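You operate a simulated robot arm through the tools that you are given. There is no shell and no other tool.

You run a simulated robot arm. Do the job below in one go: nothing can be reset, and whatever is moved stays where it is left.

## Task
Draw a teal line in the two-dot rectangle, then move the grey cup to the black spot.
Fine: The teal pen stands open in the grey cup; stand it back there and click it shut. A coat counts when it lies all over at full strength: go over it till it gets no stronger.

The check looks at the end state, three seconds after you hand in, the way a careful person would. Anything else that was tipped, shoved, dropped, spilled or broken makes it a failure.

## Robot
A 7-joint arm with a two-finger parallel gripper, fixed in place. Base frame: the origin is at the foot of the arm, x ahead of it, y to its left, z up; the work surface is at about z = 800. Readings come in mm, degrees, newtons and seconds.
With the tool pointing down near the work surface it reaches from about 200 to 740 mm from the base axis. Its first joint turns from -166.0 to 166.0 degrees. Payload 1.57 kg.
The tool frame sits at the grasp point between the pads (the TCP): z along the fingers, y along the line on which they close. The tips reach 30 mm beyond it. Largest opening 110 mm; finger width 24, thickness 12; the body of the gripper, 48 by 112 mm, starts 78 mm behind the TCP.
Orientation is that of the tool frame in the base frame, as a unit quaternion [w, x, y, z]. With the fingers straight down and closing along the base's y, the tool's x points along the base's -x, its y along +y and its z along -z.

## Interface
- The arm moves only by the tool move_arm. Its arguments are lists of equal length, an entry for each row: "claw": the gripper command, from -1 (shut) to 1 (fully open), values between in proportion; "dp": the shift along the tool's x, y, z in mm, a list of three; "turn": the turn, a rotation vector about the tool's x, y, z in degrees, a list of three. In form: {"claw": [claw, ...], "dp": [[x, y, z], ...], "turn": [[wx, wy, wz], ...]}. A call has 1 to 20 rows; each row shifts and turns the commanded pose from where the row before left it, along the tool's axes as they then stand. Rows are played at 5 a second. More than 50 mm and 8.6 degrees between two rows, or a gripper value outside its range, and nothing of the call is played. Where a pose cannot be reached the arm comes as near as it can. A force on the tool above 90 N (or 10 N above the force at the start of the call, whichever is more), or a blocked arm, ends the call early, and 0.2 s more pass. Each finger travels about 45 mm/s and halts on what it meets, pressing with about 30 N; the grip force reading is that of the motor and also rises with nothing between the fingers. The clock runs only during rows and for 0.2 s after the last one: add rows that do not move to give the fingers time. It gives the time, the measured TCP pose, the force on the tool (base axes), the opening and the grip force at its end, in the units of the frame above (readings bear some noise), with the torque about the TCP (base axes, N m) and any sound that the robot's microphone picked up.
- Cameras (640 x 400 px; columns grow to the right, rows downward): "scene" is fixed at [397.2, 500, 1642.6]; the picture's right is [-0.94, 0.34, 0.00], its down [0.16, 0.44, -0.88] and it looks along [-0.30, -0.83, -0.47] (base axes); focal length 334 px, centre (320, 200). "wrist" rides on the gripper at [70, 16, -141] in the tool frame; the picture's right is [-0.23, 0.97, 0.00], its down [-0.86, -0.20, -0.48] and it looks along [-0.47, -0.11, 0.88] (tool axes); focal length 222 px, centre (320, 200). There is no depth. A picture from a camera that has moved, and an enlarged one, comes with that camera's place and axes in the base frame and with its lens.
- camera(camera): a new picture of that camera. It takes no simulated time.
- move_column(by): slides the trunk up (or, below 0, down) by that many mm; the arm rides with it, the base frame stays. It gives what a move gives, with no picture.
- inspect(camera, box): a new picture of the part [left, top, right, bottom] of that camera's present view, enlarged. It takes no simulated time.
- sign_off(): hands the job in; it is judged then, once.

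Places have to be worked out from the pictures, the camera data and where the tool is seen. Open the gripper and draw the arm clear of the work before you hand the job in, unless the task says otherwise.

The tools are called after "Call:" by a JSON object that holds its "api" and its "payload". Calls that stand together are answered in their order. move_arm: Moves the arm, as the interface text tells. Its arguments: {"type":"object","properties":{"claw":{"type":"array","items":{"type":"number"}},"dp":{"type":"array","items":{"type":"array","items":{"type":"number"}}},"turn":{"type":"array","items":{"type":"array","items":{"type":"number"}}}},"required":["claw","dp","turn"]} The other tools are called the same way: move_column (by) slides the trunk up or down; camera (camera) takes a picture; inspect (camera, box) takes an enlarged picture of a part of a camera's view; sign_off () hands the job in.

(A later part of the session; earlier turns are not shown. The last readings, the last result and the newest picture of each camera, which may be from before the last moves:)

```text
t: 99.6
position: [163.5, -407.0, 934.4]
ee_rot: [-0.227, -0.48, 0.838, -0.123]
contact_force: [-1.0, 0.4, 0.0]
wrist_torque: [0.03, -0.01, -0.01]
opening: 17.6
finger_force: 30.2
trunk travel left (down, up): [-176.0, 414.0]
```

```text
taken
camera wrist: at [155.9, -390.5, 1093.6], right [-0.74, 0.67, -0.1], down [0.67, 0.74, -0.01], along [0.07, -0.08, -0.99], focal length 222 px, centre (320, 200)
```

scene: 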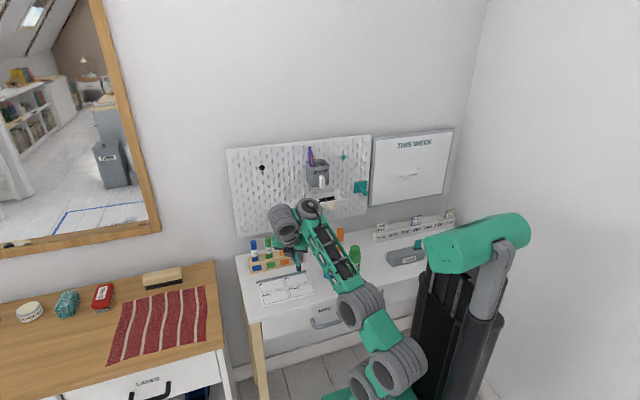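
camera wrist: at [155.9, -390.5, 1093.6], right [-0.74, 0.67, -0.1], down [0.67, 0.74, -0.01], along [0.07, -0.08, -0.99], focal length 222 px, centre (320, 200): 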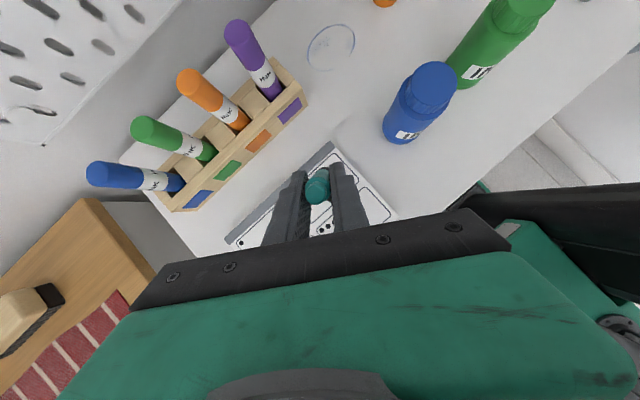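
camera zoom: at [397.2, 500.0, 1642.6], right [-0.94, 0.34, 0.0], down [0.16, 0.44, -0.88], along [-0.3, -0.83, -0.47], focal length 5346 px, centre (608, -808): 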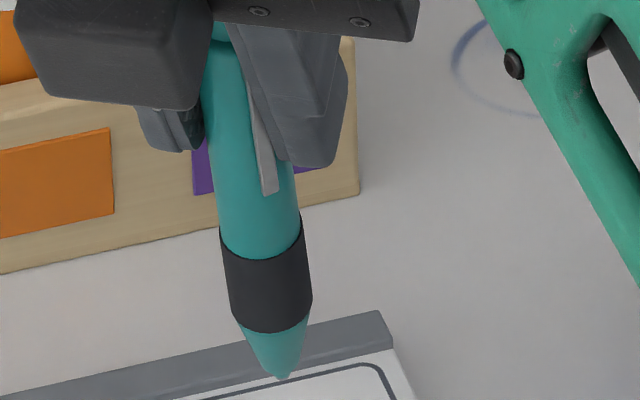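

I move the hand aside once more and examine the stroked area at the highest wrist magnification.

Call:
{"api": "move_arm", "payload": {"claw": [-1, -1, -1, -1], "dp": [[-18, 0, -13], [-18, 0, -13], [-18, 0, -13], [0, 0, 0]], "turn": [[0, 0, 0], [0, 0, 0], [0, 0, 0], [0, 0, 0]]}}

Call:
{"api": "camera", "payload": {"camera": "wrist"}}

Call:
{"api": "inspect", "payload": {"camera": "wrist", "box": [300, 120, 348, 150]}}

```text
t: 100.6
position: [196.6, -350.2, 940.8]
ee_rot: [-0.226, -0.48, 0.839, -0.124]
contact_force: [0.3, -0.2, -0.4]
wrist_torque: [0.0, -0.03, -0.01]
opening: 17.7
finger_force: 29.5
trunk travel left (down, up): [-176.0, 414.0]
```

```text
taken
camera wrist: at [189.4, -333.7, 1100.7], right [-0.74, 0.67, -0.1], down [0.67, 0.74, -0.01], along [0.07, -0.08, -0.99], focal length 222 px, centre (320, 200)
```

wrist: 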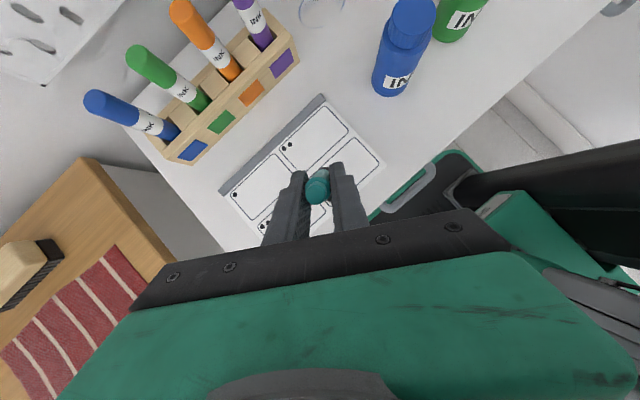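

```text
13.33 times, centred on (324, 135) of wrist
camera zoom: at [189.4, -333.7, 1100.7], right [-0.74, 0.67, -0.1], down [0.67, 0.74, -0.01], along [0.07, -0.08, -0.99], focal length 2962 px, centre (267, 1067)
```

zoom: 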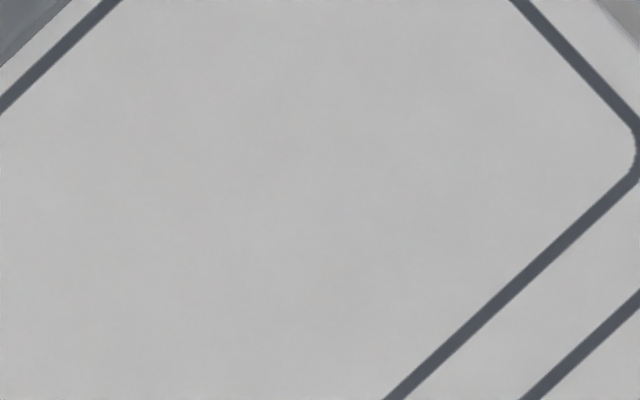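

The paper is perfectly blank, so the pen gives no ink at all. I want a much closer look at the nib, so I raise the trunk and bring the pen nearer to the scene camera.

Call:
{"api": "move_column", "payload": {"by": 400}}

Call:
{"api": "move_arm", "payload": {"claw": [-1, -1, -1, -1, -1, -1, -1], "dp": [[-26.4, 10.3, -29.5], [-26.4, 10.3, -29.5], [-26.4, 10.3, -29.5], [-26.4, 10.3, -29.5], [-26.4, 10.3, -29.5], [-26.4, 10.3, -29.5], [0, 0, 0]], "turn": [[0, 0, 0], [0, 0, 0], [0, 0, 0], [0, 0, 0], [0, 0, 0], [0, 0, 0], [0, 0, 0]]}}

Call:
{"api": "camera", "payload": {"camera": "scene"}}

```text
t: 104.4
position: [196.6, -352.3, 1342.0]
ee_rot: [-0.226, -0.48, 0.839, -0.124]
contact_force: [-0.6, 0.3, -1.3]
wrist_torque: [0.01, -0.04, 0.05]
opening: 17.7
finger_force: 30.0
trunk travel left (down, up): [-576.0, 14.0]
```

```text
t: 106.0
position: [192.6, -226.4, 1374.2]
ee_rot: [-0.204, -0.485, 0.842, -0.12]
contact_force: [0.5, -0.2, 0.0]
wrist_torque: [0.02, -0.01, 0.04]
opening: 17.8
finger_force: 30.4
out of reach, approached as far as the arm can: row 1, 2, 3, 4, 5, 6
trunk travel left (down, up): [-576.0, 14.0]
```

```text
taken
```

scene: 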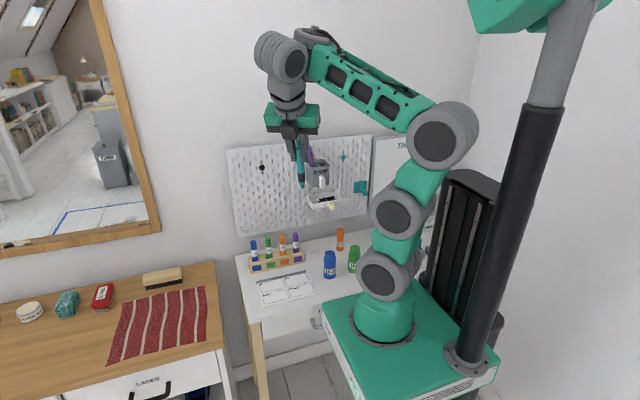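

Limited reach there, but the pen is closer now (about 0.83 m). I zoom on the nib.

Call:
{"api": "inspect", "payload": {"camera": "scene", "box": [290, 170, 314, 190]}}

Call:
{"api": "inspect", "payload": {"camera": "scene", "box": [282, 115, 322, 190]}}

```text
16.00 times, centred on (302, 180) of scene
camera zoom: at [397.2, 500.0, 1642.6], right [-0.94, 0.34, 0.0], down [0.16, 0.44, -0.88], along [-0.3, -0.83, -0.47], focal length 5346 px, centre (608, 520)
```

zoom: 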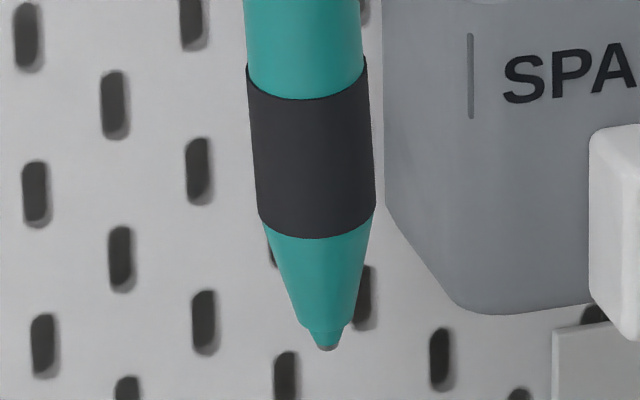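

```text
5.33 times, centred on (302, 152) of scene
camera zoom: at [397.2, 500.0, 1642.6], right [-0.94, 0.34, 0.0], down [0.16, 0.44, -0.88], along [-0.3, -0.83, -0.47], focal length 1782 px, centre (416, 453)
```

zoom: 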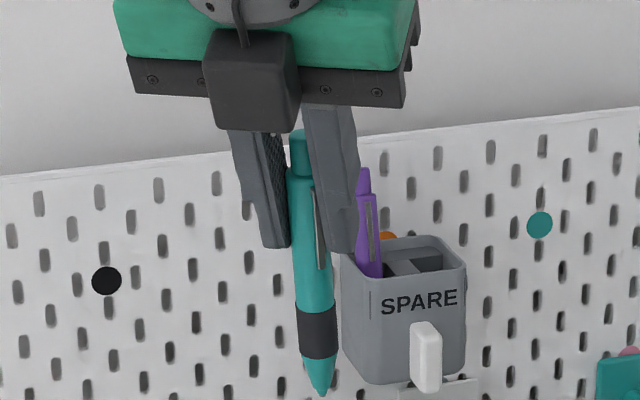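

Seen close, the nib is a small teal collar with a grey tip, sticking out about 4 mm, so the pen is open. Perhaps it only writes when slanted like a hand-held pen, so I go back over the sheet and add about 24° of tilt.

Call:
{"api": "move_arm", "payload": {"claw": [-1, -1, -1, -1, -1, -1, -1, -1], "dp": [[28, -18.2, 22.7], [28, -18.2, 22.7], [28, -18.2, 22.7], [28, -18.2, 22.7], [0, 0, 0], [0, 0, 0], [0, 0, 0], [0, 0, 0]], "turn": [[0, 0, 0], [0, 0, 0], [0, 0, 0], [0, 0, 0], [0, 8, 0], [0, 8, 0], [0, 8, 0], [0, 0, 0]]}}

Call:
{"api": "camera", "payload": {"camera": "scene"}}

```text
t: 107.8
position: [192.1, -383.8, 1427.3]
ee_rot: [-0.24, -0.479, 0.833, -0.138]
contact_force: [-0.7, 1.1, -0.6]
wrist_torque: [-0.01, -0.01, 0.03]
opening: 17.7
finger_force: 29.8
out of reach, approached as far as the arm can: row 1, 2, 3, 4, 5, 6, 7
trunk travel left (down, up): [-576.0, 14.0]
```

```text
taken
```

scene: 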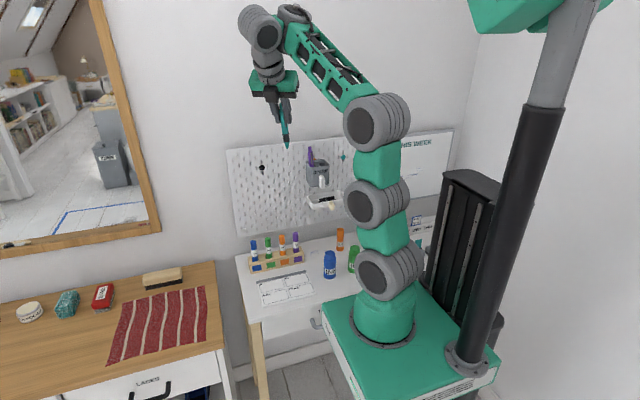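

The arm cannot tilt further here. To settle the pen's state beyond doubt I will put it back, click it once more and look at the nib again. First I measure the pen's lean in the hand.

Call:
{"api": "inspect", "payload": {"camera": "scene", "box": [262, 90, 310, 150]}}

Call:
{"api": "inspect", "payload": {"camera": "scene", "box": [276, 130, 300, 150]}}

Call:
{"api": "inspect", "payload": {"camera": "scene", "box": [292, 142, 340, 172]}}

```text
6.67 times, centred on (286, 120) of scene
camera zoom: at [397.2, 500.0, 1642.6], right [-0.94, 0.34, 0.0], down [0.16, 0.44, -0.88], along [-0.3, -0.83, -0.47], focal length 2227 px, centre (547, 733)
```

zoom: 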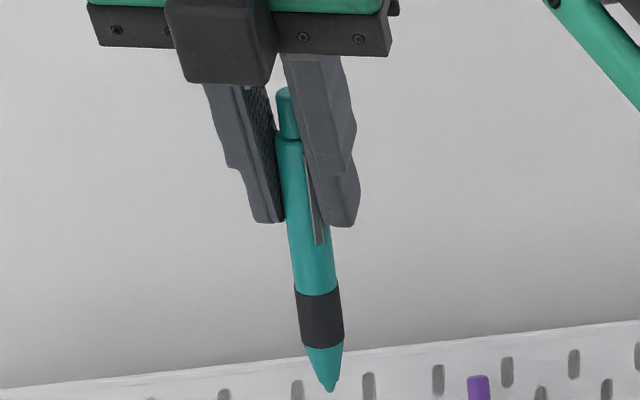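

```text
16.00 times, centred on (288, 140) of scene
camera zoom: at [397.2, 500.0, 1642.6], right [-0.94, 0.34, 0.0], down [0.16, 0.44, -0.88], along [-0.3, -0.83, -0.47], focal length 5346 px, centre (832, 1160)
```

zoom: 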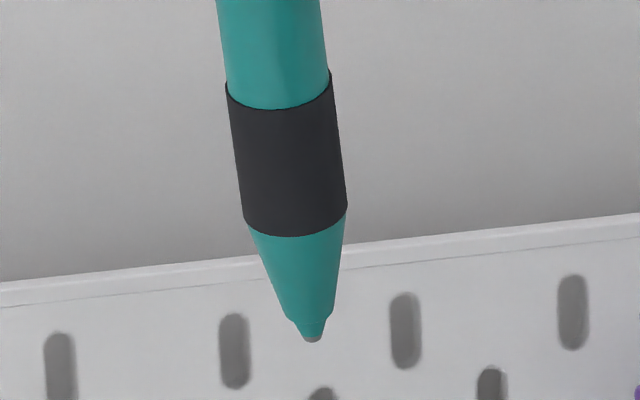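

```text
13.33 times, centred on (316, 157) of scene
camera zoom: at [397.2, 500.0, 1642.6], right [-0.94, 0.34, 0.0], down [0.16, 0.44, -0.88], along [-0.3, -0.83, -0.47], focal length 4455 px, centre (373, 773)
```

zoom: 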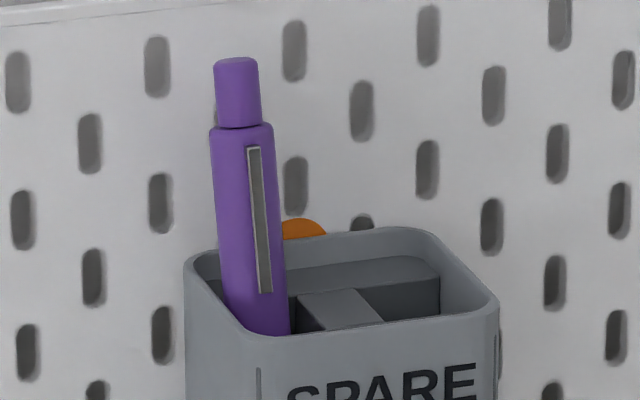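

The pen leans about 11° in the hand's tilt direction. I carry it back in front of the cup and reduce the tool tilt by 11° so it hangs vertical.

Call:
{"api": "move_arm", "payload": {"claw": [-1, -1, -1, -1, -1, -1, -1, -1, -1], "dp": [[21.6, 17.5, 28.7], [21.6, 17.5, 28.7], [21.6, 17.5, 28.7], [21.6, 17.5, 28.7], [21.6, 17.5, 28.7], [21.6, 17.5, 28.7], [0, 0, 0], [0, 0, 0], [0, 0, 0]], "turn": [[0, 0, 0], [0, 0, 0], [0, 0, 0], [0, 0, 0], [0, 0, 0], [0, 0, 0], [0, -5.5, 0], [0, -5.5, 0], [0, 0, 0]]}}

Call:
{"api": "camera", "payload": {"camera": "scene"}}

Call:
{"api": "camera", "payload": {"camera": "wrist"}}

```text
t: 109.8
position: [15.9, -528.0, 1416.6]
ee_rot: [-0.158, -0.49, 0.852, -0.092]
contact_force: [0.0, 0.7, 0.2]
wrist_torque: [0.02, -0.05, -0.04]
opening: 17.6
finger_force: 30.0
out of reach, approached as far as the arm can: row 1, 2, 3, 4, 5, 6
trunk travel left (down, up): [-576.0, 14.0]
```

```text
taken
```

scene: 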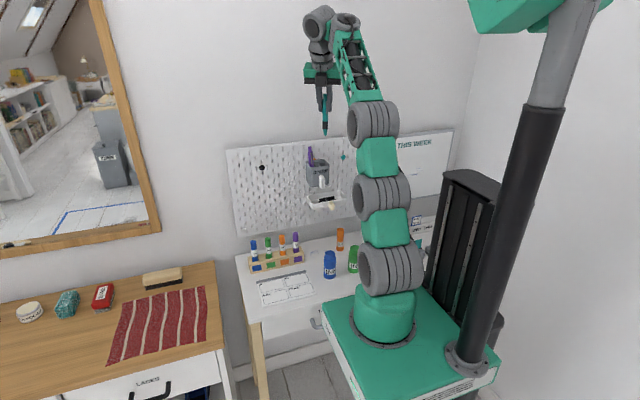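

```text
taken
camera wrist: at [-4.2, -530.1, 1574.3], right [-0.74, 0.67, -0.08], down [0.66, 0.74, 0.14], along [0.16, 0.05, -0.99], focal length 222 px, centre (320, 200)
```

wrist: 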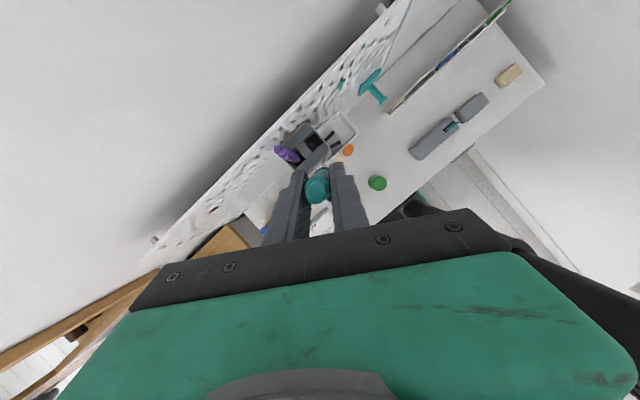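

The tool tilt is now 21°. I lower the trunk 65 mm and check that the pen hangs vertical and where its tip is relative to the pocket.

Call:
{"api": "move_column", "payload": {"by": -65}}

Call:
{"api": "inspect", "payload": {"camera": "scene", "box": [296, 110, 344, 170]}}

Call:
{"api": "inspect", "payload": {"camera": "wrist", "box": [256, 110, 384, 210]}}

```text
t: 110.8
position: [16.8, -527.7, 1352.1]
ee_rot: [-0.158, -0.49, 0.852, -0.093]
contact_force: [-0.4, 0.1, -0.3]
wrist_torque: [-0.02, -0.02, 0.0]
opening: 17.5
finger_force: 30.2
trunk travel left (down, up): [-511.0, 79.0]
```

```text
6.67 times, centred on (320, 140) of scene
camera zoom: at [397.2, 500.0, 1642.6], right [-0.94, 0.34, 0.0], down [0.16, 0.44, -0.88], along [-0.3, -0.83, -0.47], focal length 2227 px, centre (320, 600)
```

zoom: 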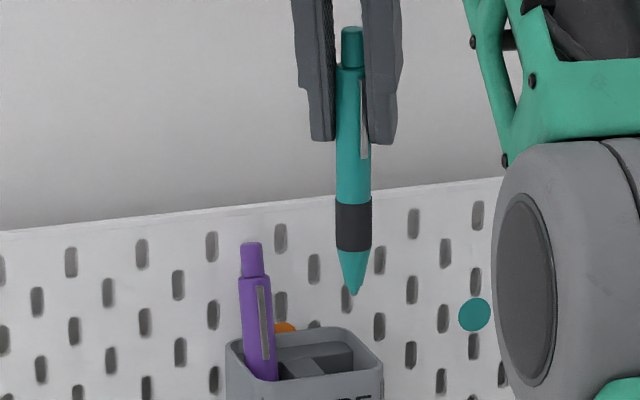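

```text
4.00 times, centred on (320, 160) of wrist
camera zoom: at [-4.1, -530.0, 1509.3], right [-0.74, 0.67, -0.08], down [0.66, 0.74, 0.14], along [0.15, 0.05, -0.99], focal length 888 px, centre (320, 360)
```

zoom: 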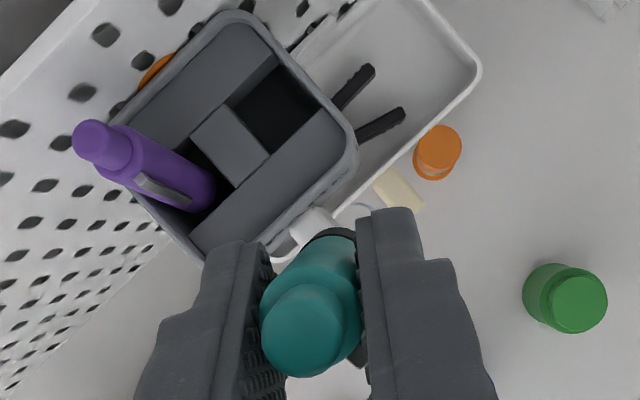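

The pen still leans about 10° toward the board. I take another 6° off the tool tilt and move over the pocket, whose centre I measure at about (-3,-592).

Call:
{"api": "move_arm", "payload": {"claw": [-1, -1, -1, -1], "dp": [[0, 0, 0], [28.9, -8, 7.8], [28.9, -8, 7.8], [0, 0, 0]], "turn": [[0, -6, 0], [0, 0, 0], [0, 0, 0], [0, 0, 0]]}}

Call:
{"api": "inspect", "payload": {"camera": "scene", "box": [296, 120, 344, 170]}}

Call:
{"api": "inspect", "payload": {"camera": "wrist", "box": [256, 130, 384, 230]}}

```text
t: 111.8
position: [7.2, -555.4, 1339.3]
ee_rot: [-0.114, -0.494, 0.859, -0.067]
contact_force: [-0.6, 0.6, -0.8]
wrist_torque: [0.02, 0.03, -0.05]
opening: 17.7
finger_force: 30.6
out of reach, approached as far as the arm can: row 2, 3
trunk travel left (down, up): [-511.0, 79.0]
```

```text
8.00 times, centred on (320, 145) of scene
camera zoom: at [397.2, 500.0, 1642.6], right [-0.94, 0.34, 0.0], down [0.16, 0.44, -0.88], along [-0.3, -0.83, -0.47], focal length 2673 px, centre (320, 640)
```

zoom: 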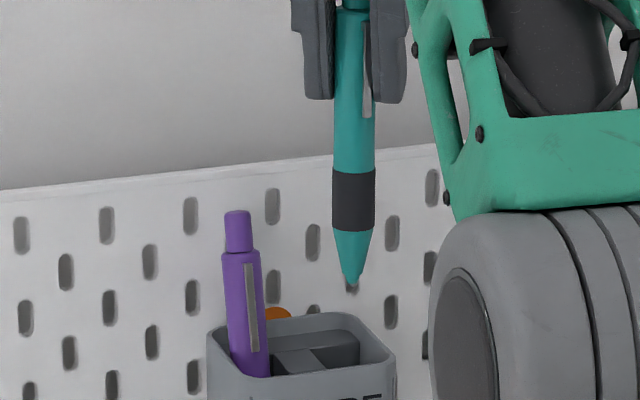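

```text
4.00 times, centred on (320, 180) of wrist
camera zoom: at [-20.7, -571.8, 1495.3], right [-0.73, 0.68, -0.06], down [0.65, 0.72, 0.24], along [0.21, 0.13, -0.97], focal length 888 px, centre (320, 280)
```

zoom: 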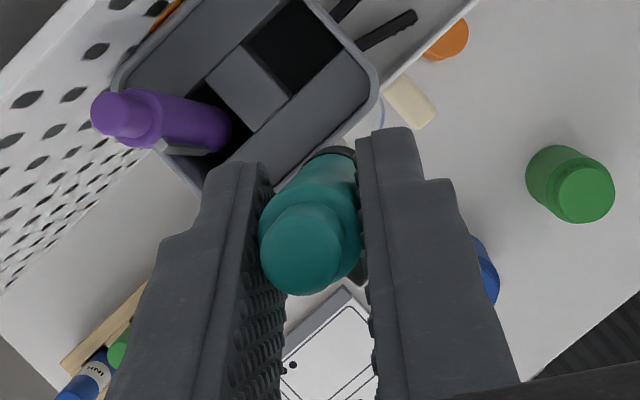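

The arm is at its outer reach with the trunk this low. I raise the trunk 60 mm and bring the arm down and in by the same amount instead.

Call:
{"api": "move_column", "payload": {"by": 60}}

Call:
{"api": "move_arm", "payload": {"claw": [-1, -1, -1], "dp": [[8.8, -5.1, 26.8], [8.8, -5.1, 26.8], [0, 0, 0]], "turn": [[0, 0, 0], [0, 0, 0], [0, 0, 0]]}}

Call:
{"api": "inspect", "payload": {"camera": "wrist", "box": [256, 130, 384, 230]}}

Call:
{"api": "inspect", "payload": {"camera": "scene", "box": [296, 120, 344, 170]}}

```text
t: 112.8
position: [8.6, -555.2, 1399.2]
ee_rot: [-0.113, -0.494, 0.859, -0.066]
contact_force: [0.9, -0.2, 0.3]
wrist_torque: [0.03, -0.01, 0.02]
opening: 17.4
finger_force: 29.6
trunk travel left (down, up): [-571.0, 19.0]
```

```text
t: 113.7
position: [2.0, -586.9, 1353.7]
ee_rot: [-0.113, -0.494, 0.859, -0.066]
contact_force: [0.4, 0.3, -0.2]
wrist_torque: [0.0, 0.01, 0.01]
opening: 17.7
finger_force: 30.1
trunk travel left (down, up): [-571.0, 19.0]
```

```text
4.00 times, centred on (320, 180) of wrist
camera zoom: at [-27.8, -603.6, 1509.0], right [-0.73, 0.68, -0.06], down [0.65, 0.72, 0.24], along [0.21, 0.14, -0.97], focal length 888 px, centre (320, 280)
```

zoom: 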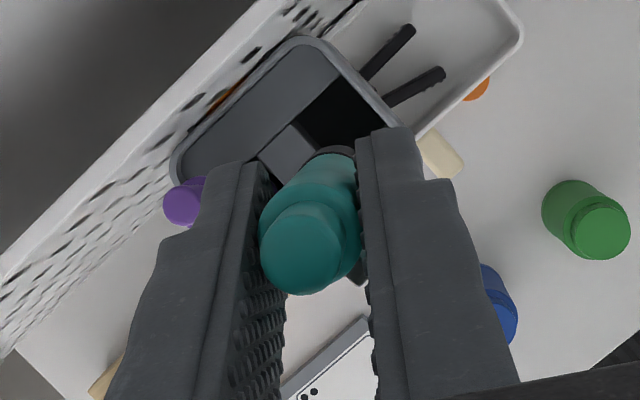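

```text
8.00 times, centred on (320, 145) of scene
camera zoom: at [397.2, 500.0, 1642.6], right [-0.94, 0.34, 0.0], down [0.16, 0.44, -0.88], along [-0.3, -0.83, -0.47], focal length 2673 px, centre (320, 640)
```

zoom: 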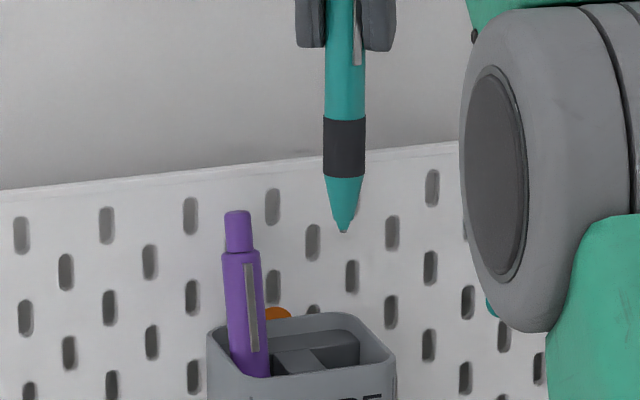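

The tip projects close to the pocket centre; I shift 3-4 mm toward -x/-y so the body also clears, then lower the trunk 62 mm and check.

Call:
{"api": "move_arm", "payload": {"claw": [-1, -1], "dp": [[4.8, 0.6, 1.3], [0, 0, 0]], "turn": [[0, 0, 0], [0, 0, 0]]}}

Call:
{"api": "move_column", "payload": {"by": -62}}

Call:
{"api": "inspect", "payload": {"camera": "scene", "box": [304, 140, 336, 170]}}

Call:
{"api": "inspect", "payload": {"camera": "wrist", "box": [272, 130, 368, 205]}}

```text
t: 114.2
position: [-1.6, -590.8, 1353.9]
ee_rot: [-0.114, -0.494, 0.859, -0.068]
contact_force: [-0.7, 0.1, 0.2]
wrist_torque: [0.02, 0.01, -0.01]
opening: 17.8
finger_force: 29.6
trunk travel left (down, up): [-571.0, 19.0]
```

```text
t: 115.3
position: [-2.0, -591.1, 1292.9]
ee_rot: [-0.114, -0.495, 0.859, -0.067]
contact_force: [-0.1, 0.8, -0.1]
wrist_torque: [0.01, 0.01, -0.01]
opening: 17.4
finger_force: 30.0
trunk travel left (down, up): [-509.0, 81.0]
```

```text
13.33 times, centred on (320, 155) of scene
camera zoom: at [397.2, 500.0, 1642.6], right [-0.94, 0.34, 0.0], down [0.16, 0.44, -0.88], along [-0.3, -0.83, -0.47], focal length 4455 px, centre (320, 800)
```

zoom: 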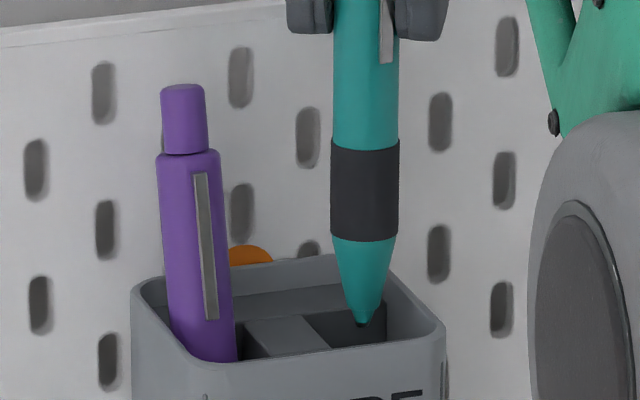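

```text
5.33 times, centred on (320, 168) of wrist
camera zoom: at [-30.8, -607.4, 1447.1], right [-0.73, 0.68, -0.06], down [0.65, 0.72, 0.24], along [0.21, 0.13, -0.97], focal length 1185 px, centre (320, 373)
```

zoom: 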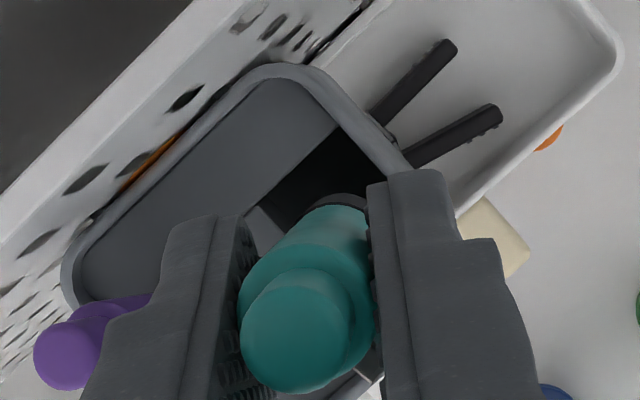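

Aligned: the tip is going into the pocket. I lower the trunk a further 40 mm and check forces.

Call:
{"api": "move_column", "payload": {"by": -40}}

Call:
{"api": "inspect", "payload": {"camera": "scene", "box": [304, 140, 336, 170]}}

```text
t: 116.1
position: [-2.0, -591.3, 1250.9]
ee_rot: [-0.113, -0.494, 0.859, -0.066]
contact_force: [0.0, -1.7, -1.0]
wrist_torque: [-0.15, 0.0, 0.05]
opening: 17.7
finger_force: 29.7
trunk travel left (down, up): [-469.0, 121.0]
```

```text
13.33 times, centred on (320, 155) of scene
camera zoom: at [397.2, 500.0, 1642.6], right [-0.94, 0.34, 0.0], down [0.16, 0.44, -0.88], along [-0.3, -0.83, -0.47], focal length 4455 px, centre (320, 800)
```

zoom: 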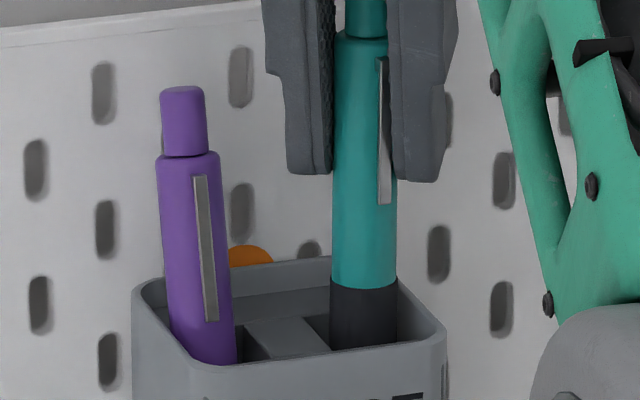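

A light side force appears (pen body against the pocket's front edge). I shift 1.5 mm toward the board and go down another 20 mm.

Call:
{"api": "move_arm", "payload": {"claw": [-1, -1], "dp": [[1.25, -0.75, 0.35], [0, 0, 0]], "turn": [[0, 0, 0], [0, 0, 0]]}}

Call:
{"api": "move_column", "payload": {"by": -20}}

```text
t: 116.7
position: [-2.9, -591.0, 1252.3]
ee_rot: [-0.114, -0.494, 0.859, -0.066]
contact_force: [0.0, 0.1, -0.3]
wrist_torque: [0.0, -0.01, 0.0]
opening: 17.3
finger_force: 30.2
trunk travel left (down, up): [-469.0, 121.0]
```

```text
t: 117.4
position: [-2.0, -592.5, 1232.2]
ee_rot: [-0.115, -0.494, 0.859, -0.067]
contact_force: [-0.6, -0.1, 0.3]
wrist_torque: [0.03, 0.0, 0.01]
opening: 17.4
finger_force: 30.2
trunk travel left (down, up): [-449.0, 141.0]
```

Forces are zero again. I lower the last 12 mm and look.

Call:
{"api": "move_column", "payload": {"by": -12}}

Call:
{"api": "inspect", "payload": {"camera": "scene", "box": [304, 140, 336, 170]}}

Call:
{"api": "inspect", "payload": {"camera": "wrist", "box": [256, 130, 384, 230]}}

```text
t: 118.0
position: [-1.6, -593.1, 1219.0]
ee_rot: [-0.114, -0.494, 0.859, -0.066]
contact_force: [0.2, 0.4, 0.7]
wrist_torque: [0.04, -0.01, 0.0]
opening: 17.3
finger_force: 30.1
trunk travel left (down, up): [-437.0, 153.0]
```

```text
13.33 times, centred on (320, 155) of scene
camera zoom: at [397.2, 500.0, 1642.6], right [-0.94, 0.34, 0.0], down [0.16, 0.44, -0.88], along [-0.3, -0.83, -0.47], focal length 4455 px, centre (320, 800)
```

zoom: 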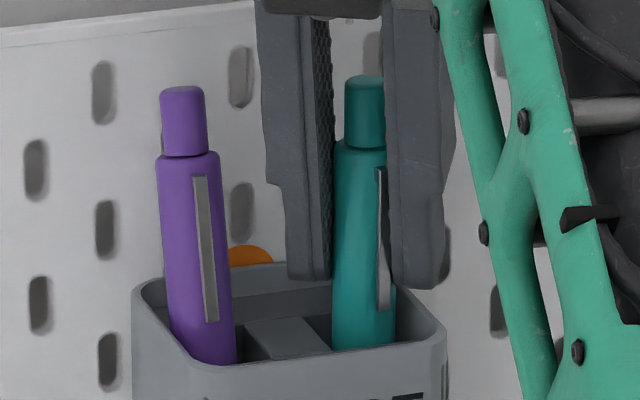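

```text
4.00 times, centred on (320, 180) of wrist
camera zoom: at [-31.1, -608.8, 1375.1], right [-0.73, 0.68, -0.06], down [0.65, 0.72, 0.24], along [0.21, 0.13, -0.97], focal length 888 px, centre (320, 280)
```

zoom: 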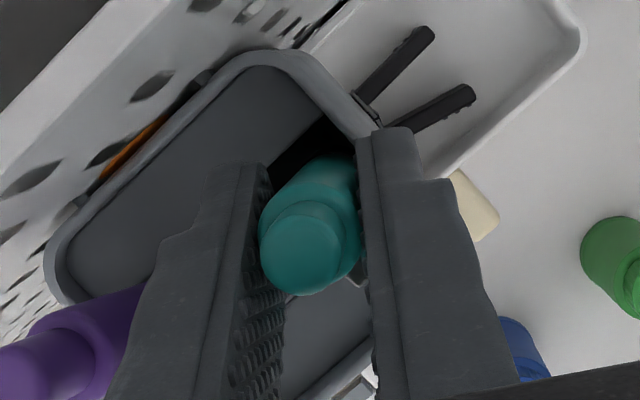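

The pen is still about 3 mm above its seat; I lower 3 mm, open only a little (to 26 mm, so as not to touch the purple pen) and rise straight up.

Call:
{"api": "move_column", "payload": {"by": -3}}

Call:
{"api": "move_arm", "payload": {"claw": [-0.6, -0.53, -0.53], "dp": [[0, 0, 0], [0, 0, 0], [0, 0, 0]], "turn": [[0, 0, 0], [0, 0, 0], [0, 0, 0]]}}

Call:
{"api": "inspect", "payload": {"camera": "scene", "box": [304, 140, 336, 170]}}

```text
t: 118.5
position: [-1.7, -592.3, 1217.6]
ee_rot: [-0.114, -0.494, 0.859, -0.066]
contact_force: [0.3, 0.7, 3.0]
wrist_torque: [-0.07, -0.01, -0.01]
opening: 17.8
finger_force: 29.8
trunk travel left (down, up): [-434.0, 156.0]
```

```text
t: 119.3
position: [-2.3, -592.0, 1215.9]
ee_rot: [-0.113, -0.494, 0.86, -0.066]
contact_force: [0.6, 0.3, 0.1]
wrist_torque: [-0.04, 0.02, 0.0]
opening: 26.0
finger_force: 0.0
trunk travel left (down, up): [-434.0, 156.0]
```

```text
13.33 times, centred on (320, 155) of scene
camera zoom: at [397.2, 500.0, 1642.6], right [-0.94, 0.34, 0.0], down [0.16, 0.44, -0.88], along [-0.3, -0.83, -0.47], focal length 4455 px, centre (320, 800)
```

zoom: 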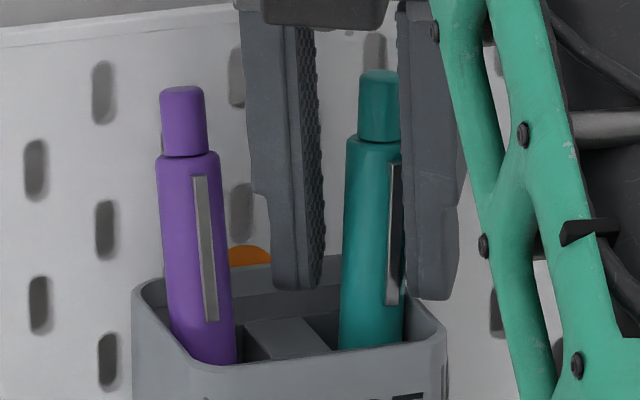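

The pen stands on its nib. I raise the hand with the trunk, clear of the pen tops.

Call:
{"api": "move_column", "payload": {"by": 75}}

Call:
{"api": "inspect", "payload": {"camera": "wrist", "box": [256, 120, 384, 220]}}

Call:
{"api": "inspect", "payload": {"camera": "scene", "box": [300, 130, 340, 170]}}

```text
t: 120.4
position: [-2.6, -591.9, 1291.2]
ee_rot: [-0.114, -0.494, 0.859, -0.067]
contact_force: [0.2, -0.8, -0.3]
wrist_torque: [0.02, 0.04, 0.01]
opening: 25.7
finger_force: 0.0
trunk travel left (down, up): [-509.0, 81.0]
```

```text
4.00 times, centred on (320, 170) of wrist
camera zoom: at [-31.1, -609.0, 1446.9], right [-0.73, 0.68, -0.06], down [0.65, 0.72, 0.24], along [0.21, 0.14, -0.97], focal length 888 px, centre (320, 320)
```

zoom: 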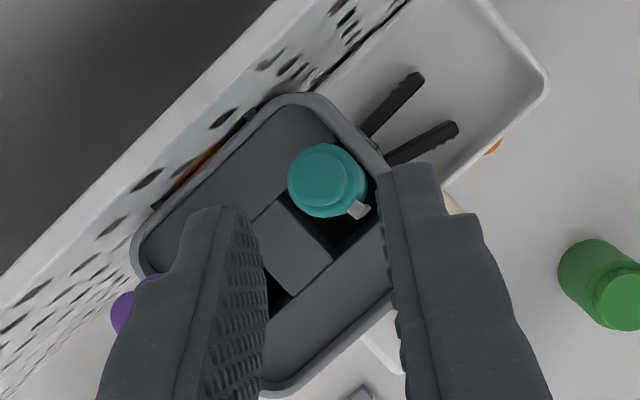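

```text
10.00 times, centred on (320, 150) of scene
camera zoom: at [397.2, 500.0, 1642.6], right [-0.94, 0.34, 0.0], down [0.16, 0.44, -0.88], along [-0.3, -0.83, -0.47], focal length 3341 px, centre (320, 700)
```

zoom: 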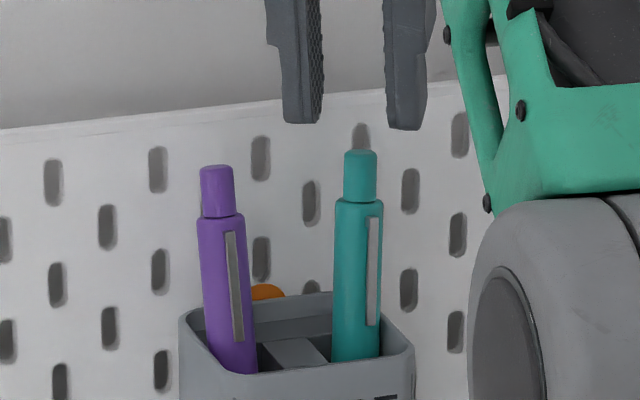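

Its top is back at z≈1242, the same as at the very start, so this is the original (long-nib) state. I tilt back to 30°, close the fingers and set them above the teal button to click it once and see the other state.

Call:
{"api": "move_arm", "payload": {"claw": [-0.53, -0.53, -1, -1, -1, -1], "dp": [[0, 0, 0], [0, 0, 0], [0, 0, 0], [0, 0, 0], [9.1, -0.3, 4.2], [0, 0, 0]], "turn": [[0, 7, 0], [0, 7, 0], [0, 0, 0], [0, 0, 0], [0, 0, 0], [0, 0, 0]]}}

Call:
{"api": "inspect", "payload": {"camera": "scene", "box": [296, 130, 344, 165]}}

Call:
{"api": "inspect", "payload": {"camera": "wrist", "box": [256, 120, 384, 220]}}

```text
t: 121.8
position: [-6.3, -600.8, 1292.2]
ee_rot: [-0.219, -0.481, 0.839, -0.126]
contact_force: [-0.1, 0.3, -0.6]
wrist_torque: [0.01, 0.01, 0.02]
opening: 0.0
finger_force: 21.5
trunk travel left (down, up): [-509.0, 81.0]
```

```text
11.43 times, centred on (320, 148) of scene
camera zoom: at [397.2, 500.0, 1642.6], right [-0.94, 0.34, 0.0], down [0.16, 0.44, -0.88], along [-0.3, -0.83, -0.47], focal length 3818 px, centre (320, 800)
```

zoom: 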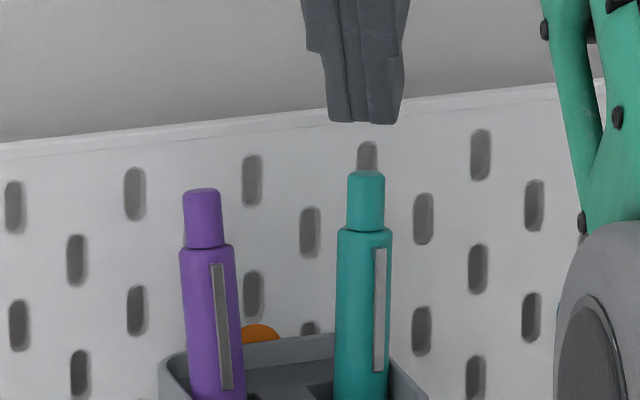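

```text
4.00 times, centred on (320, 170) of wrist
camera zoom: at [-16.2, -584.8, 1450.9], right [-0.74, 0.66, -0.11], down [0.66, 0.75, 0.0], along [0.09, -0.07, -0.99], focal length 888 px, centre (320, 320)
```

zoom: 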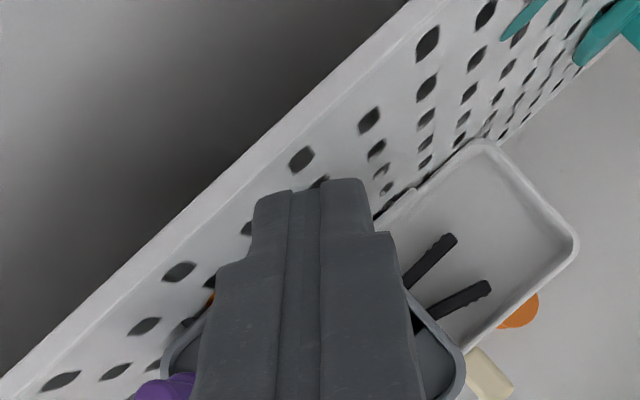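

Aligned with the teal button. I press down: 16 mm first, then small steps until the click.

Call:
{"api": "move_arm", "payload": {"claw": [-1, -1, -1, -1], "dp": [[-2.6, 0, 4.65], [-2.6, 0, 4.65], [-2.6, 0, 4.65], [0, 0, 0]], "turn": [[0, 0, 0], [0, 0, 0], [0, 0, 0], [0, 0, 0]]}}

Call:
{"api": "move_arm", "payload": {"claw": [-1, -1], "dp": [[-0.74, 0, 1.3], [0, 0, 0]], "turn": [[0, 0, 0], [0, 0, 0]]}}

Call:
{"api": "move_arm", "payload": {"claw": [-1, -1], "dp": [[-0.74, 0, 1.3], [0, 0, 0]], "turn": [[0, 0, 0], [0, 0, 0]]}}

```text
t: 122.8
position: [-6.0, -601.1, 1276.2]
ee_rot: [-0.218, -0.482, 0.839, -0.126]
contact_force: [0.0, 0.4, 1.1]
wrist_torque: [0.01, 0.0, 0.02]
opening: 0.3
finger_force: 21.3
trunk travel left (down, up): [-509.0, 81.0]
```

```text
t: 123.4
position: [-6.9, -601.1, 1274.5]
ee_rot: [-0.217, -0.484, 0.838, -0.127]
contact_force: [0.1, -0.1, 2.2]
wrist_torque: [-0.02, 0.01, 0.02]
opening: 0.1
finger_force: 21.6
trunk travel left (down, up): [-509.0, 81.0]
```

```text
t: 124.0
position: [-6.7, -600.7, 1272.9]
ee_rot: [-0.218, -0.483, 0.838, -0.127]
contact_force: [0.2, -0.4, 3.1]
wrist_torque: [-0.05, -0.03, 0.03]
opening: 0.0
finger_force: 21.9
trunk travel left (down, up): [-509.0, 81.0]
```

The force is building (3 N) without a click yet. I continue in small steps.

Call:
{"api": "move_arm", "payload": {"claw": [-1, -1], "dp": [[-0.74, 0, 1.3], [0, 0, 0]], "turn": [[0, 0, 0], [0, 0, 0]]}}

Call:
{"api": "inspect", "payload": {"camera": "scene", "box": [296, 130, 344, 165]}}

```text
t: 124.6
position: [-5.7, -600.3, 1271.7]
ee_rot: [-0.218, -0.482, 0.839, -0.126]
contact_force: [-0.3, 0.6, 1.1]
wrist_torque: [0.0, 0.02, -0.01]
opening: 0.2
finger_force: 21.7
trunk travel left (down, up): [-509.0, 81.0]
heard: click
```

```text
11.43 times, centred on (320, 148) of scene
camera zoom: at [397.2, 500.0, 1642.6], right [-0.94, 0.34, 0.0], down [0.16, 0.44, -0.88], along [-0.3, -0.83, -0.47], focal length 3818 px, centre (320, 800)
```

zoom: 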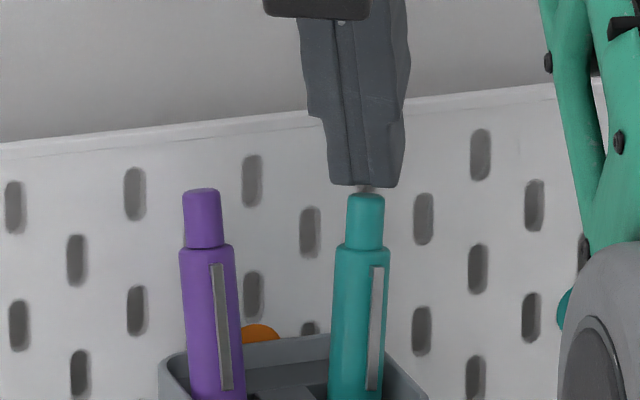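

Click: the barrel dropped about 4.7 mm. I lift the fingers to see what the pen does once the button is released.

Call:
{"api": "move_arm", "payload": {"claw": [-1, -1, -1], "dp": [[5, 0, -8.7], [0, 0, 0], [0, 0, 0]], "turn": [[0, 0, 0], [0, 0, 0], [0, 0, 0]]}}

Call:
{"api": "inspect", "payload": {"camera": "scene", "box": [296, 130, 344, 165]}}

```text
t: 125.4
position: [-7.9, -601.0, 1281.3]
ee_rot: [-0.217, -0.483, 0.839, -0.126]
contact_force: [0.2, 0.9, 0.2]
wrist_torque: [0.02, 0.05, 0.02]
opening: 0.0
finger_force: 21.6
trunk travel left (down, up): [-509.0, 81.0]
```

```text
11.43 times, centred on (320, 148) of scene
camera zoom: at [397.2, 500.0, 1642.6], right [-0.94, 0.34, 0.0], down [0.16, 0.44, -0.88], along [-0.3, -0.83, -0.47], focal length 3818 px, centre (320, 800)
```

zoom: 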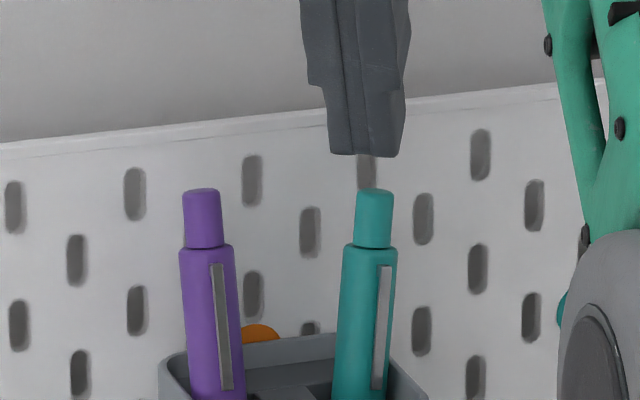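

In this state the pen is clearly shorter (nib in), so the long state is indeed the open one. Before going on I scan the whole desk and sheet for any stray teal mark.

Call:
{"api": "inspect", "payload": {"camera": "scene", "box": [230, 225, 342, 325]}}

Call:
{"api": "inspect", "payload": {"camera": "scene", "box": [254, 262, 318, 312]}}

Call:
{"api": "inspect", "payload": {"camera": "scene", "box": [0, 250, 224, 390]}}

```text
4.00 times, centred on (286, 275) of scene
camera zoom: at [397.2, 500.0, 1642.6], right [-0.94, 0.34, 0.0], down [0.16, 0.44, -0.88], along [-0.3, -0.83, -0.47], focal length 1336 px, centre (456, -100)
```

zoom: 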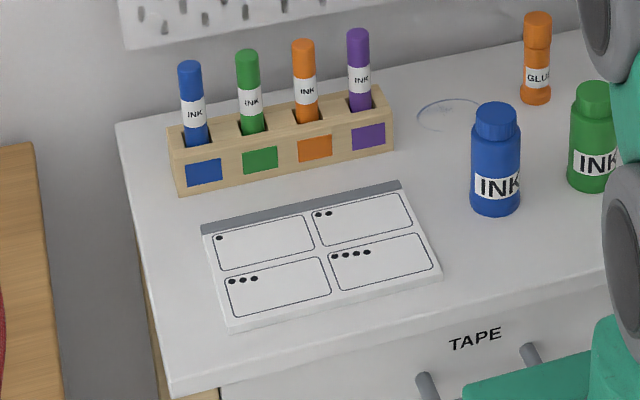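

```text
8.00 times, centred on (286, 287) of scene
camera zoom: at [397.2, 500.0, 1642.6], right [-0.94, 0.34, 0.0], down [0.16, 0.44, -0.88], along [-0.3, -0.83, -0.47], focal length 2673 px, centre (592, -496)
```

zoom: 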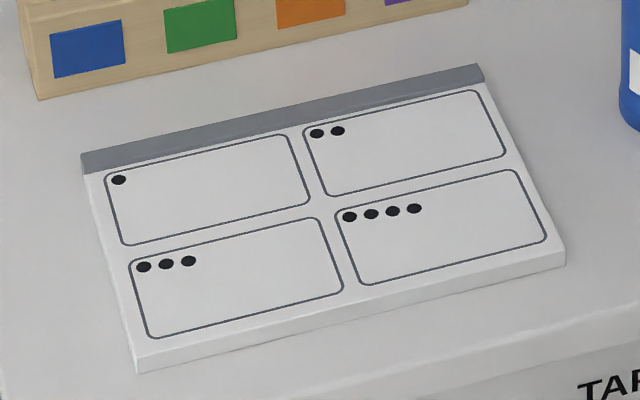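

```text
2.86 times, centred on (112, 320) of scene
camera zoom: at [397.2, 500.0, 1642.6], right [-0.94, 0.34, 0.0], down [0.16, 0.44, -0.88], along [-0.3, -0.83, -0.47], focal length 955 px, centre (914, -143)
```

zoom: 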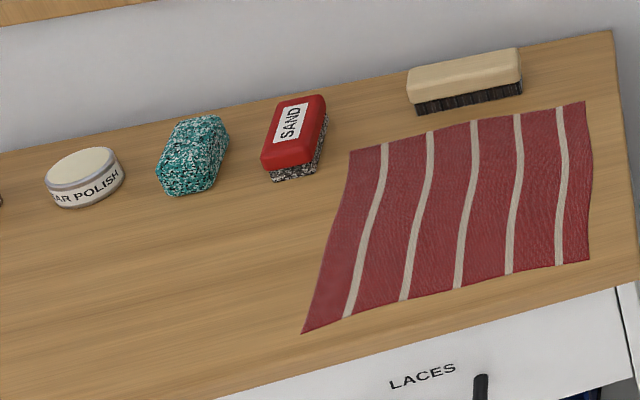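

No stray marks anywhere. Nib out is the open state, so I reopen the pen (one more click) for another writing test with faster strokes.

Call:
{"api": "move_arm", "payload": {"claw": [-1, -1, -1], "dp": [[-2.4, 0, 4.37], [-2.4, 0, 4.37], [0, 0, 0]], "turn": [[0, 0, 0], [0, 0, 0], [0, 0, 0]]}}

Call:
{"api": "move_arm", "payload": {"claw": [-1, -1], "dp": [[-0.97, 0, 1.75], [0, 0, 0]], "turn": [[0, 0, 0], [0, 0, 0]]}}

Call:
{"api": "move_arm", "payload": {"claw": [-1, -1], "dp": [[-0.97, 0, 1.75], [0, 0, 0]], "turn": [[0, 0, 0], [0, 0, 0]]}}

```text
t: 126.2
position: [-8.5, -601.9, 1270.4]
ee_rot: [-0.218, -0.482, 0.839, -0.127]
contact_force: [-0.7, -0.2, 0.2]
wrist_torque: [0.01, 0.03, 0.0]
opening: 0.2
finger_force: 21.3
trunk travel left (down, up): [-509.0, 81.0]
```

```text
t: 126.8
position: [-6.2, -601.5, 1269.7]
ee_rot: [-0.219, -0.482, 0.839, -0.126]
contact_force: [0.0, -0.5, 1.7]
wrist_torque: [-0.01, 0.02, 0.01]
opening: 0.1
finger_force: 21.2
trunk travel left (down, up): [-509.0, 81.0]
```

```text
t: 127.4
position: [-6.8, -600.5, 1268.0]
ee_rot: [-0.218, -0.483, 0.839, -0.126]
contact_force: [0.4, -0.8, 2.6]
wrist_torque: [0.0, 0.01, 0.0]
opening: 0.0
finger_force: 21.6
trunk travel left (down, up): [-509.0, 81.0]
```

Call:
{"api": "move_arm", "payload": {"claw": [-1, -1], "dp": [[-0.74, 0, 1.3], [0, 0, 0]], "turn": [[0, 0, 0], [0, 0, 0]]}}

```text
t: 128.0
position: [-6.6, -600.8, 1267.0]
ee_rot: [-0.216, -0.482, 0.839, -0.127]
contact_force: [-0.8, -0.4, 4.9]
wrist_torque: [-0.02, 0.04, 0.03]
opening: 0.0
finger_force: 21.4
trunk travel left (down, up): [-509.0, 81.0]
heard: click
```

Clicked: the pen should be open. I raise the fingers, open to about 28 mm and look at where the pen leans.

Call:
{"api": "move_arm", "payload": {"claw": [-1, -0.5, -0.5, -0.5], "dp": [[8, 0, -14.4], [0, 0, 0], [0, 0, 0], [0, 0, 0]], "turn": [[0, 0, 0], [0, 0, 0], [0, 0, 0], [0, 0, 0]]}}

Call:
{"api": "inspect", "payload": {"camera": "wrist", "box": [256, 120, 384, 220]}}

Call:
{"api": "inspect", "payload": {"camera": "scene", "box": [296, 130, 344, 165]}}

```text
t: 129.0
position: [-7.6, -600.1, 1284.0]
ee_rot: [-0.218, -0.483, 0.839, -0.127]
contact_force: [0.7, -0.5, -0.3]
wrist_torque: [0.02, 0.01, 0.0]
opening: 27.6
finger_force: 0.0
trunk travel left (down, up): [-509.0, 81.0]
```

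```text
4.00 times, centred on (320, 170) of wrist
camera zoom: at [-17.0, -584.4, 1441.8], right [-0.74, 0.66, -0.11], down [0.66, 0.75, 0.0], along [0.09, -0.07, -0.99], focal length 888 px, centre (320, 320)
```

zoom: 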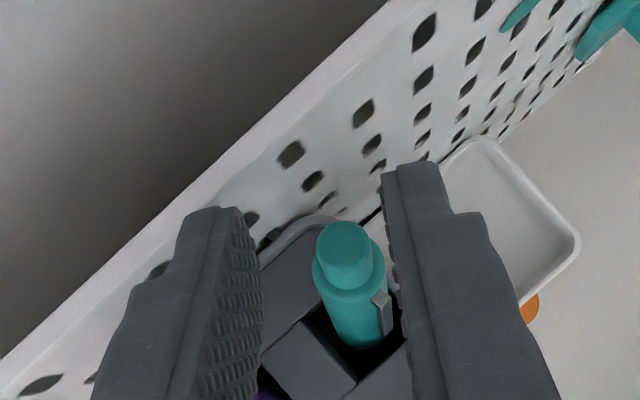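

```text
11.43 times, centred on (320, 148) of scene
camera zoom: at [397.2, 500.0, 1642.6], right [-0.94, 0.34, 0.0], down [0.16, 0.44, -0.88], along [-0.3, -0.83, -0.47], focal length 3818 px, centre (320, 800)
```

zoom: 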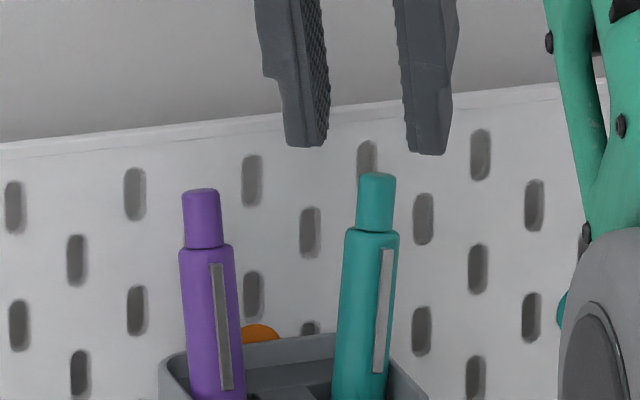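

The teal pen (open) leans back; its axis at grasp height is near (-12,-604). I shift over it and lower with the trunk around the pen.

Call:
{"api": "move_arm", "payload": {"claw": [-0.5, -0.5], "dp": [[4.6, 1.8, 2.6], [0, 0, 0]], "turn": [[0, 0, 0], [0, 0, 0]]}}

Call:
{"api": "move_column", "payload": {"by": -35}}

Call:
{"api": "inspect", "payload": {"camera": "wrist", "box": [256, 130, 384, 230]}}

Call:
{"api": "inspect", "payload": {"camera": "scene", "box": [296, 130, 344, 165]}}

```text
t: 129.6
position: [-11.4, -603.2, 1283.7]
ee_rot: [-0.218, -0.483, 0.839, -0.127]
contact_force: [2.2, 3.1, 1.0]
wrist_torque: [0.01, -0.07, 0.08]
opening: 27.3
finger_force: 0.1
trunk travel left (down, up): [-509.0, 81.0]
```

```text
t: 130.4
position: [-9.8, -601.3, 1244.7]
ee_rot: [-0.217, -0.484, 0.839, -0.123]
contact_force: [6.9, 28.3, -2.5]
wrist_torque: [0.67, -0.11, 0.39]
opening: 20.6
finger_force: 0.1
trunk travel left (down, up): [-474.0, 116.0]
```

```text
4.00 times, centred on (320, 180) of wrist
camera zoom: at [-19.0, -586.2, 1403.8], right [-0.74, 0.66, -0.11], down [0.66, 0.75, 0.01], along [0.08, -0.07, -0.99], focal length 888 px, centre (320, 280)
```

zoom: 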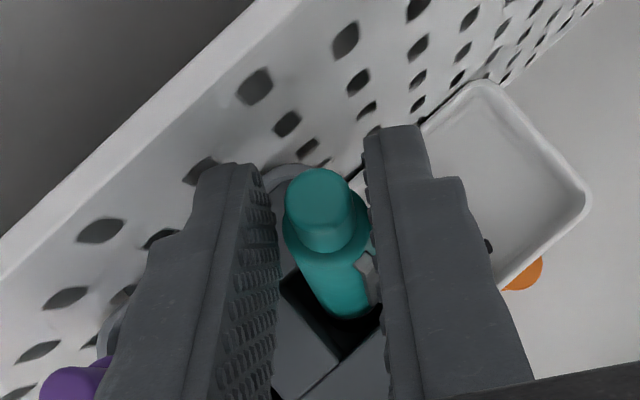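

```text
11.43 times, centred on (320, 148) of scene
camera zoom: at [397.2, 500.0, 1642.6], right [-0.94, 0.34, 0.0], down [0.16, 0.44, -0.88], along [-0.3, -0.83, -0.47], focal length 3818 px, centre (320, 800)
```

zoom: 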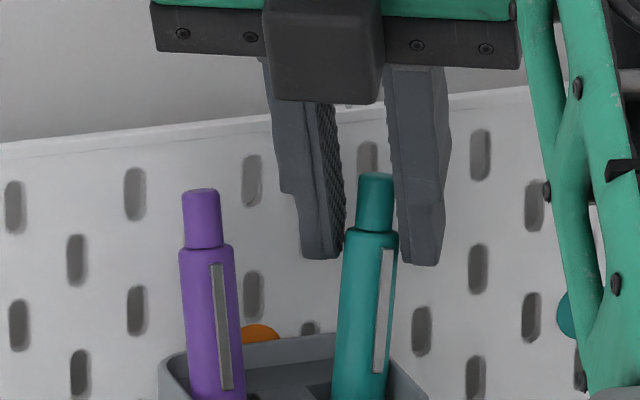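

A finger is pressing on the pegboard (28 N along +y). I back off immediately 10 mm toward +y.

Call:
{"api": "move_arm", "payload": {"claw": [-0.5, -0.5, -0.5], "dp": [[-3.8, 2.5, -2.1], [-3.8, 2.5, -2.1], [0, 0, 0]], "turn": [[0, 0, 0], [0, 0, 0], [0, 0, 0]]}}

Call:
{"api": "inspect", "payload": {"camera": "scene", "box": [280, 125, 360, 195]}}

```text
t: 131.2
position: [-10.4, -594.7, 1248.1]
ee_rot: [-0.218, -0.483, 0.839, -0.126]
contact_force: [0.2, -0.4, 0.3]
wrist_torque: [0.02, 0.03, 0.03]
opening: 27.5
finger_force: 0.1
trunk travel left (down, up): [-474.0, 116.0]
```

```text
5.71 times, centred on (320, 160) of scene
camera zoom: at [397.2, 500.0, 1642.6], right [-0.94, 0.34, 0.0], down [0.16, 0.44, -0.88], along [-0.3, -0.83, -0.47], focal length 1909 px, centre (320, 429)
```

zoom: 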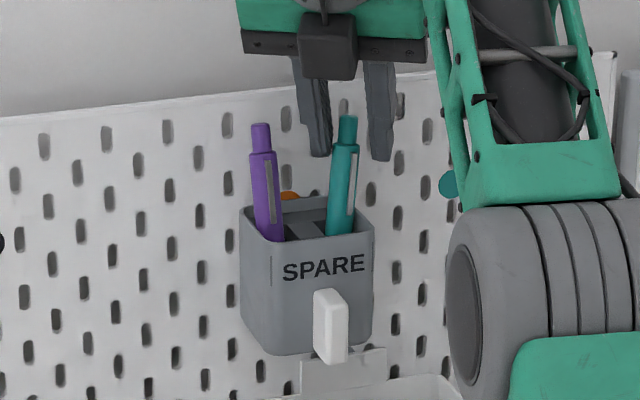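

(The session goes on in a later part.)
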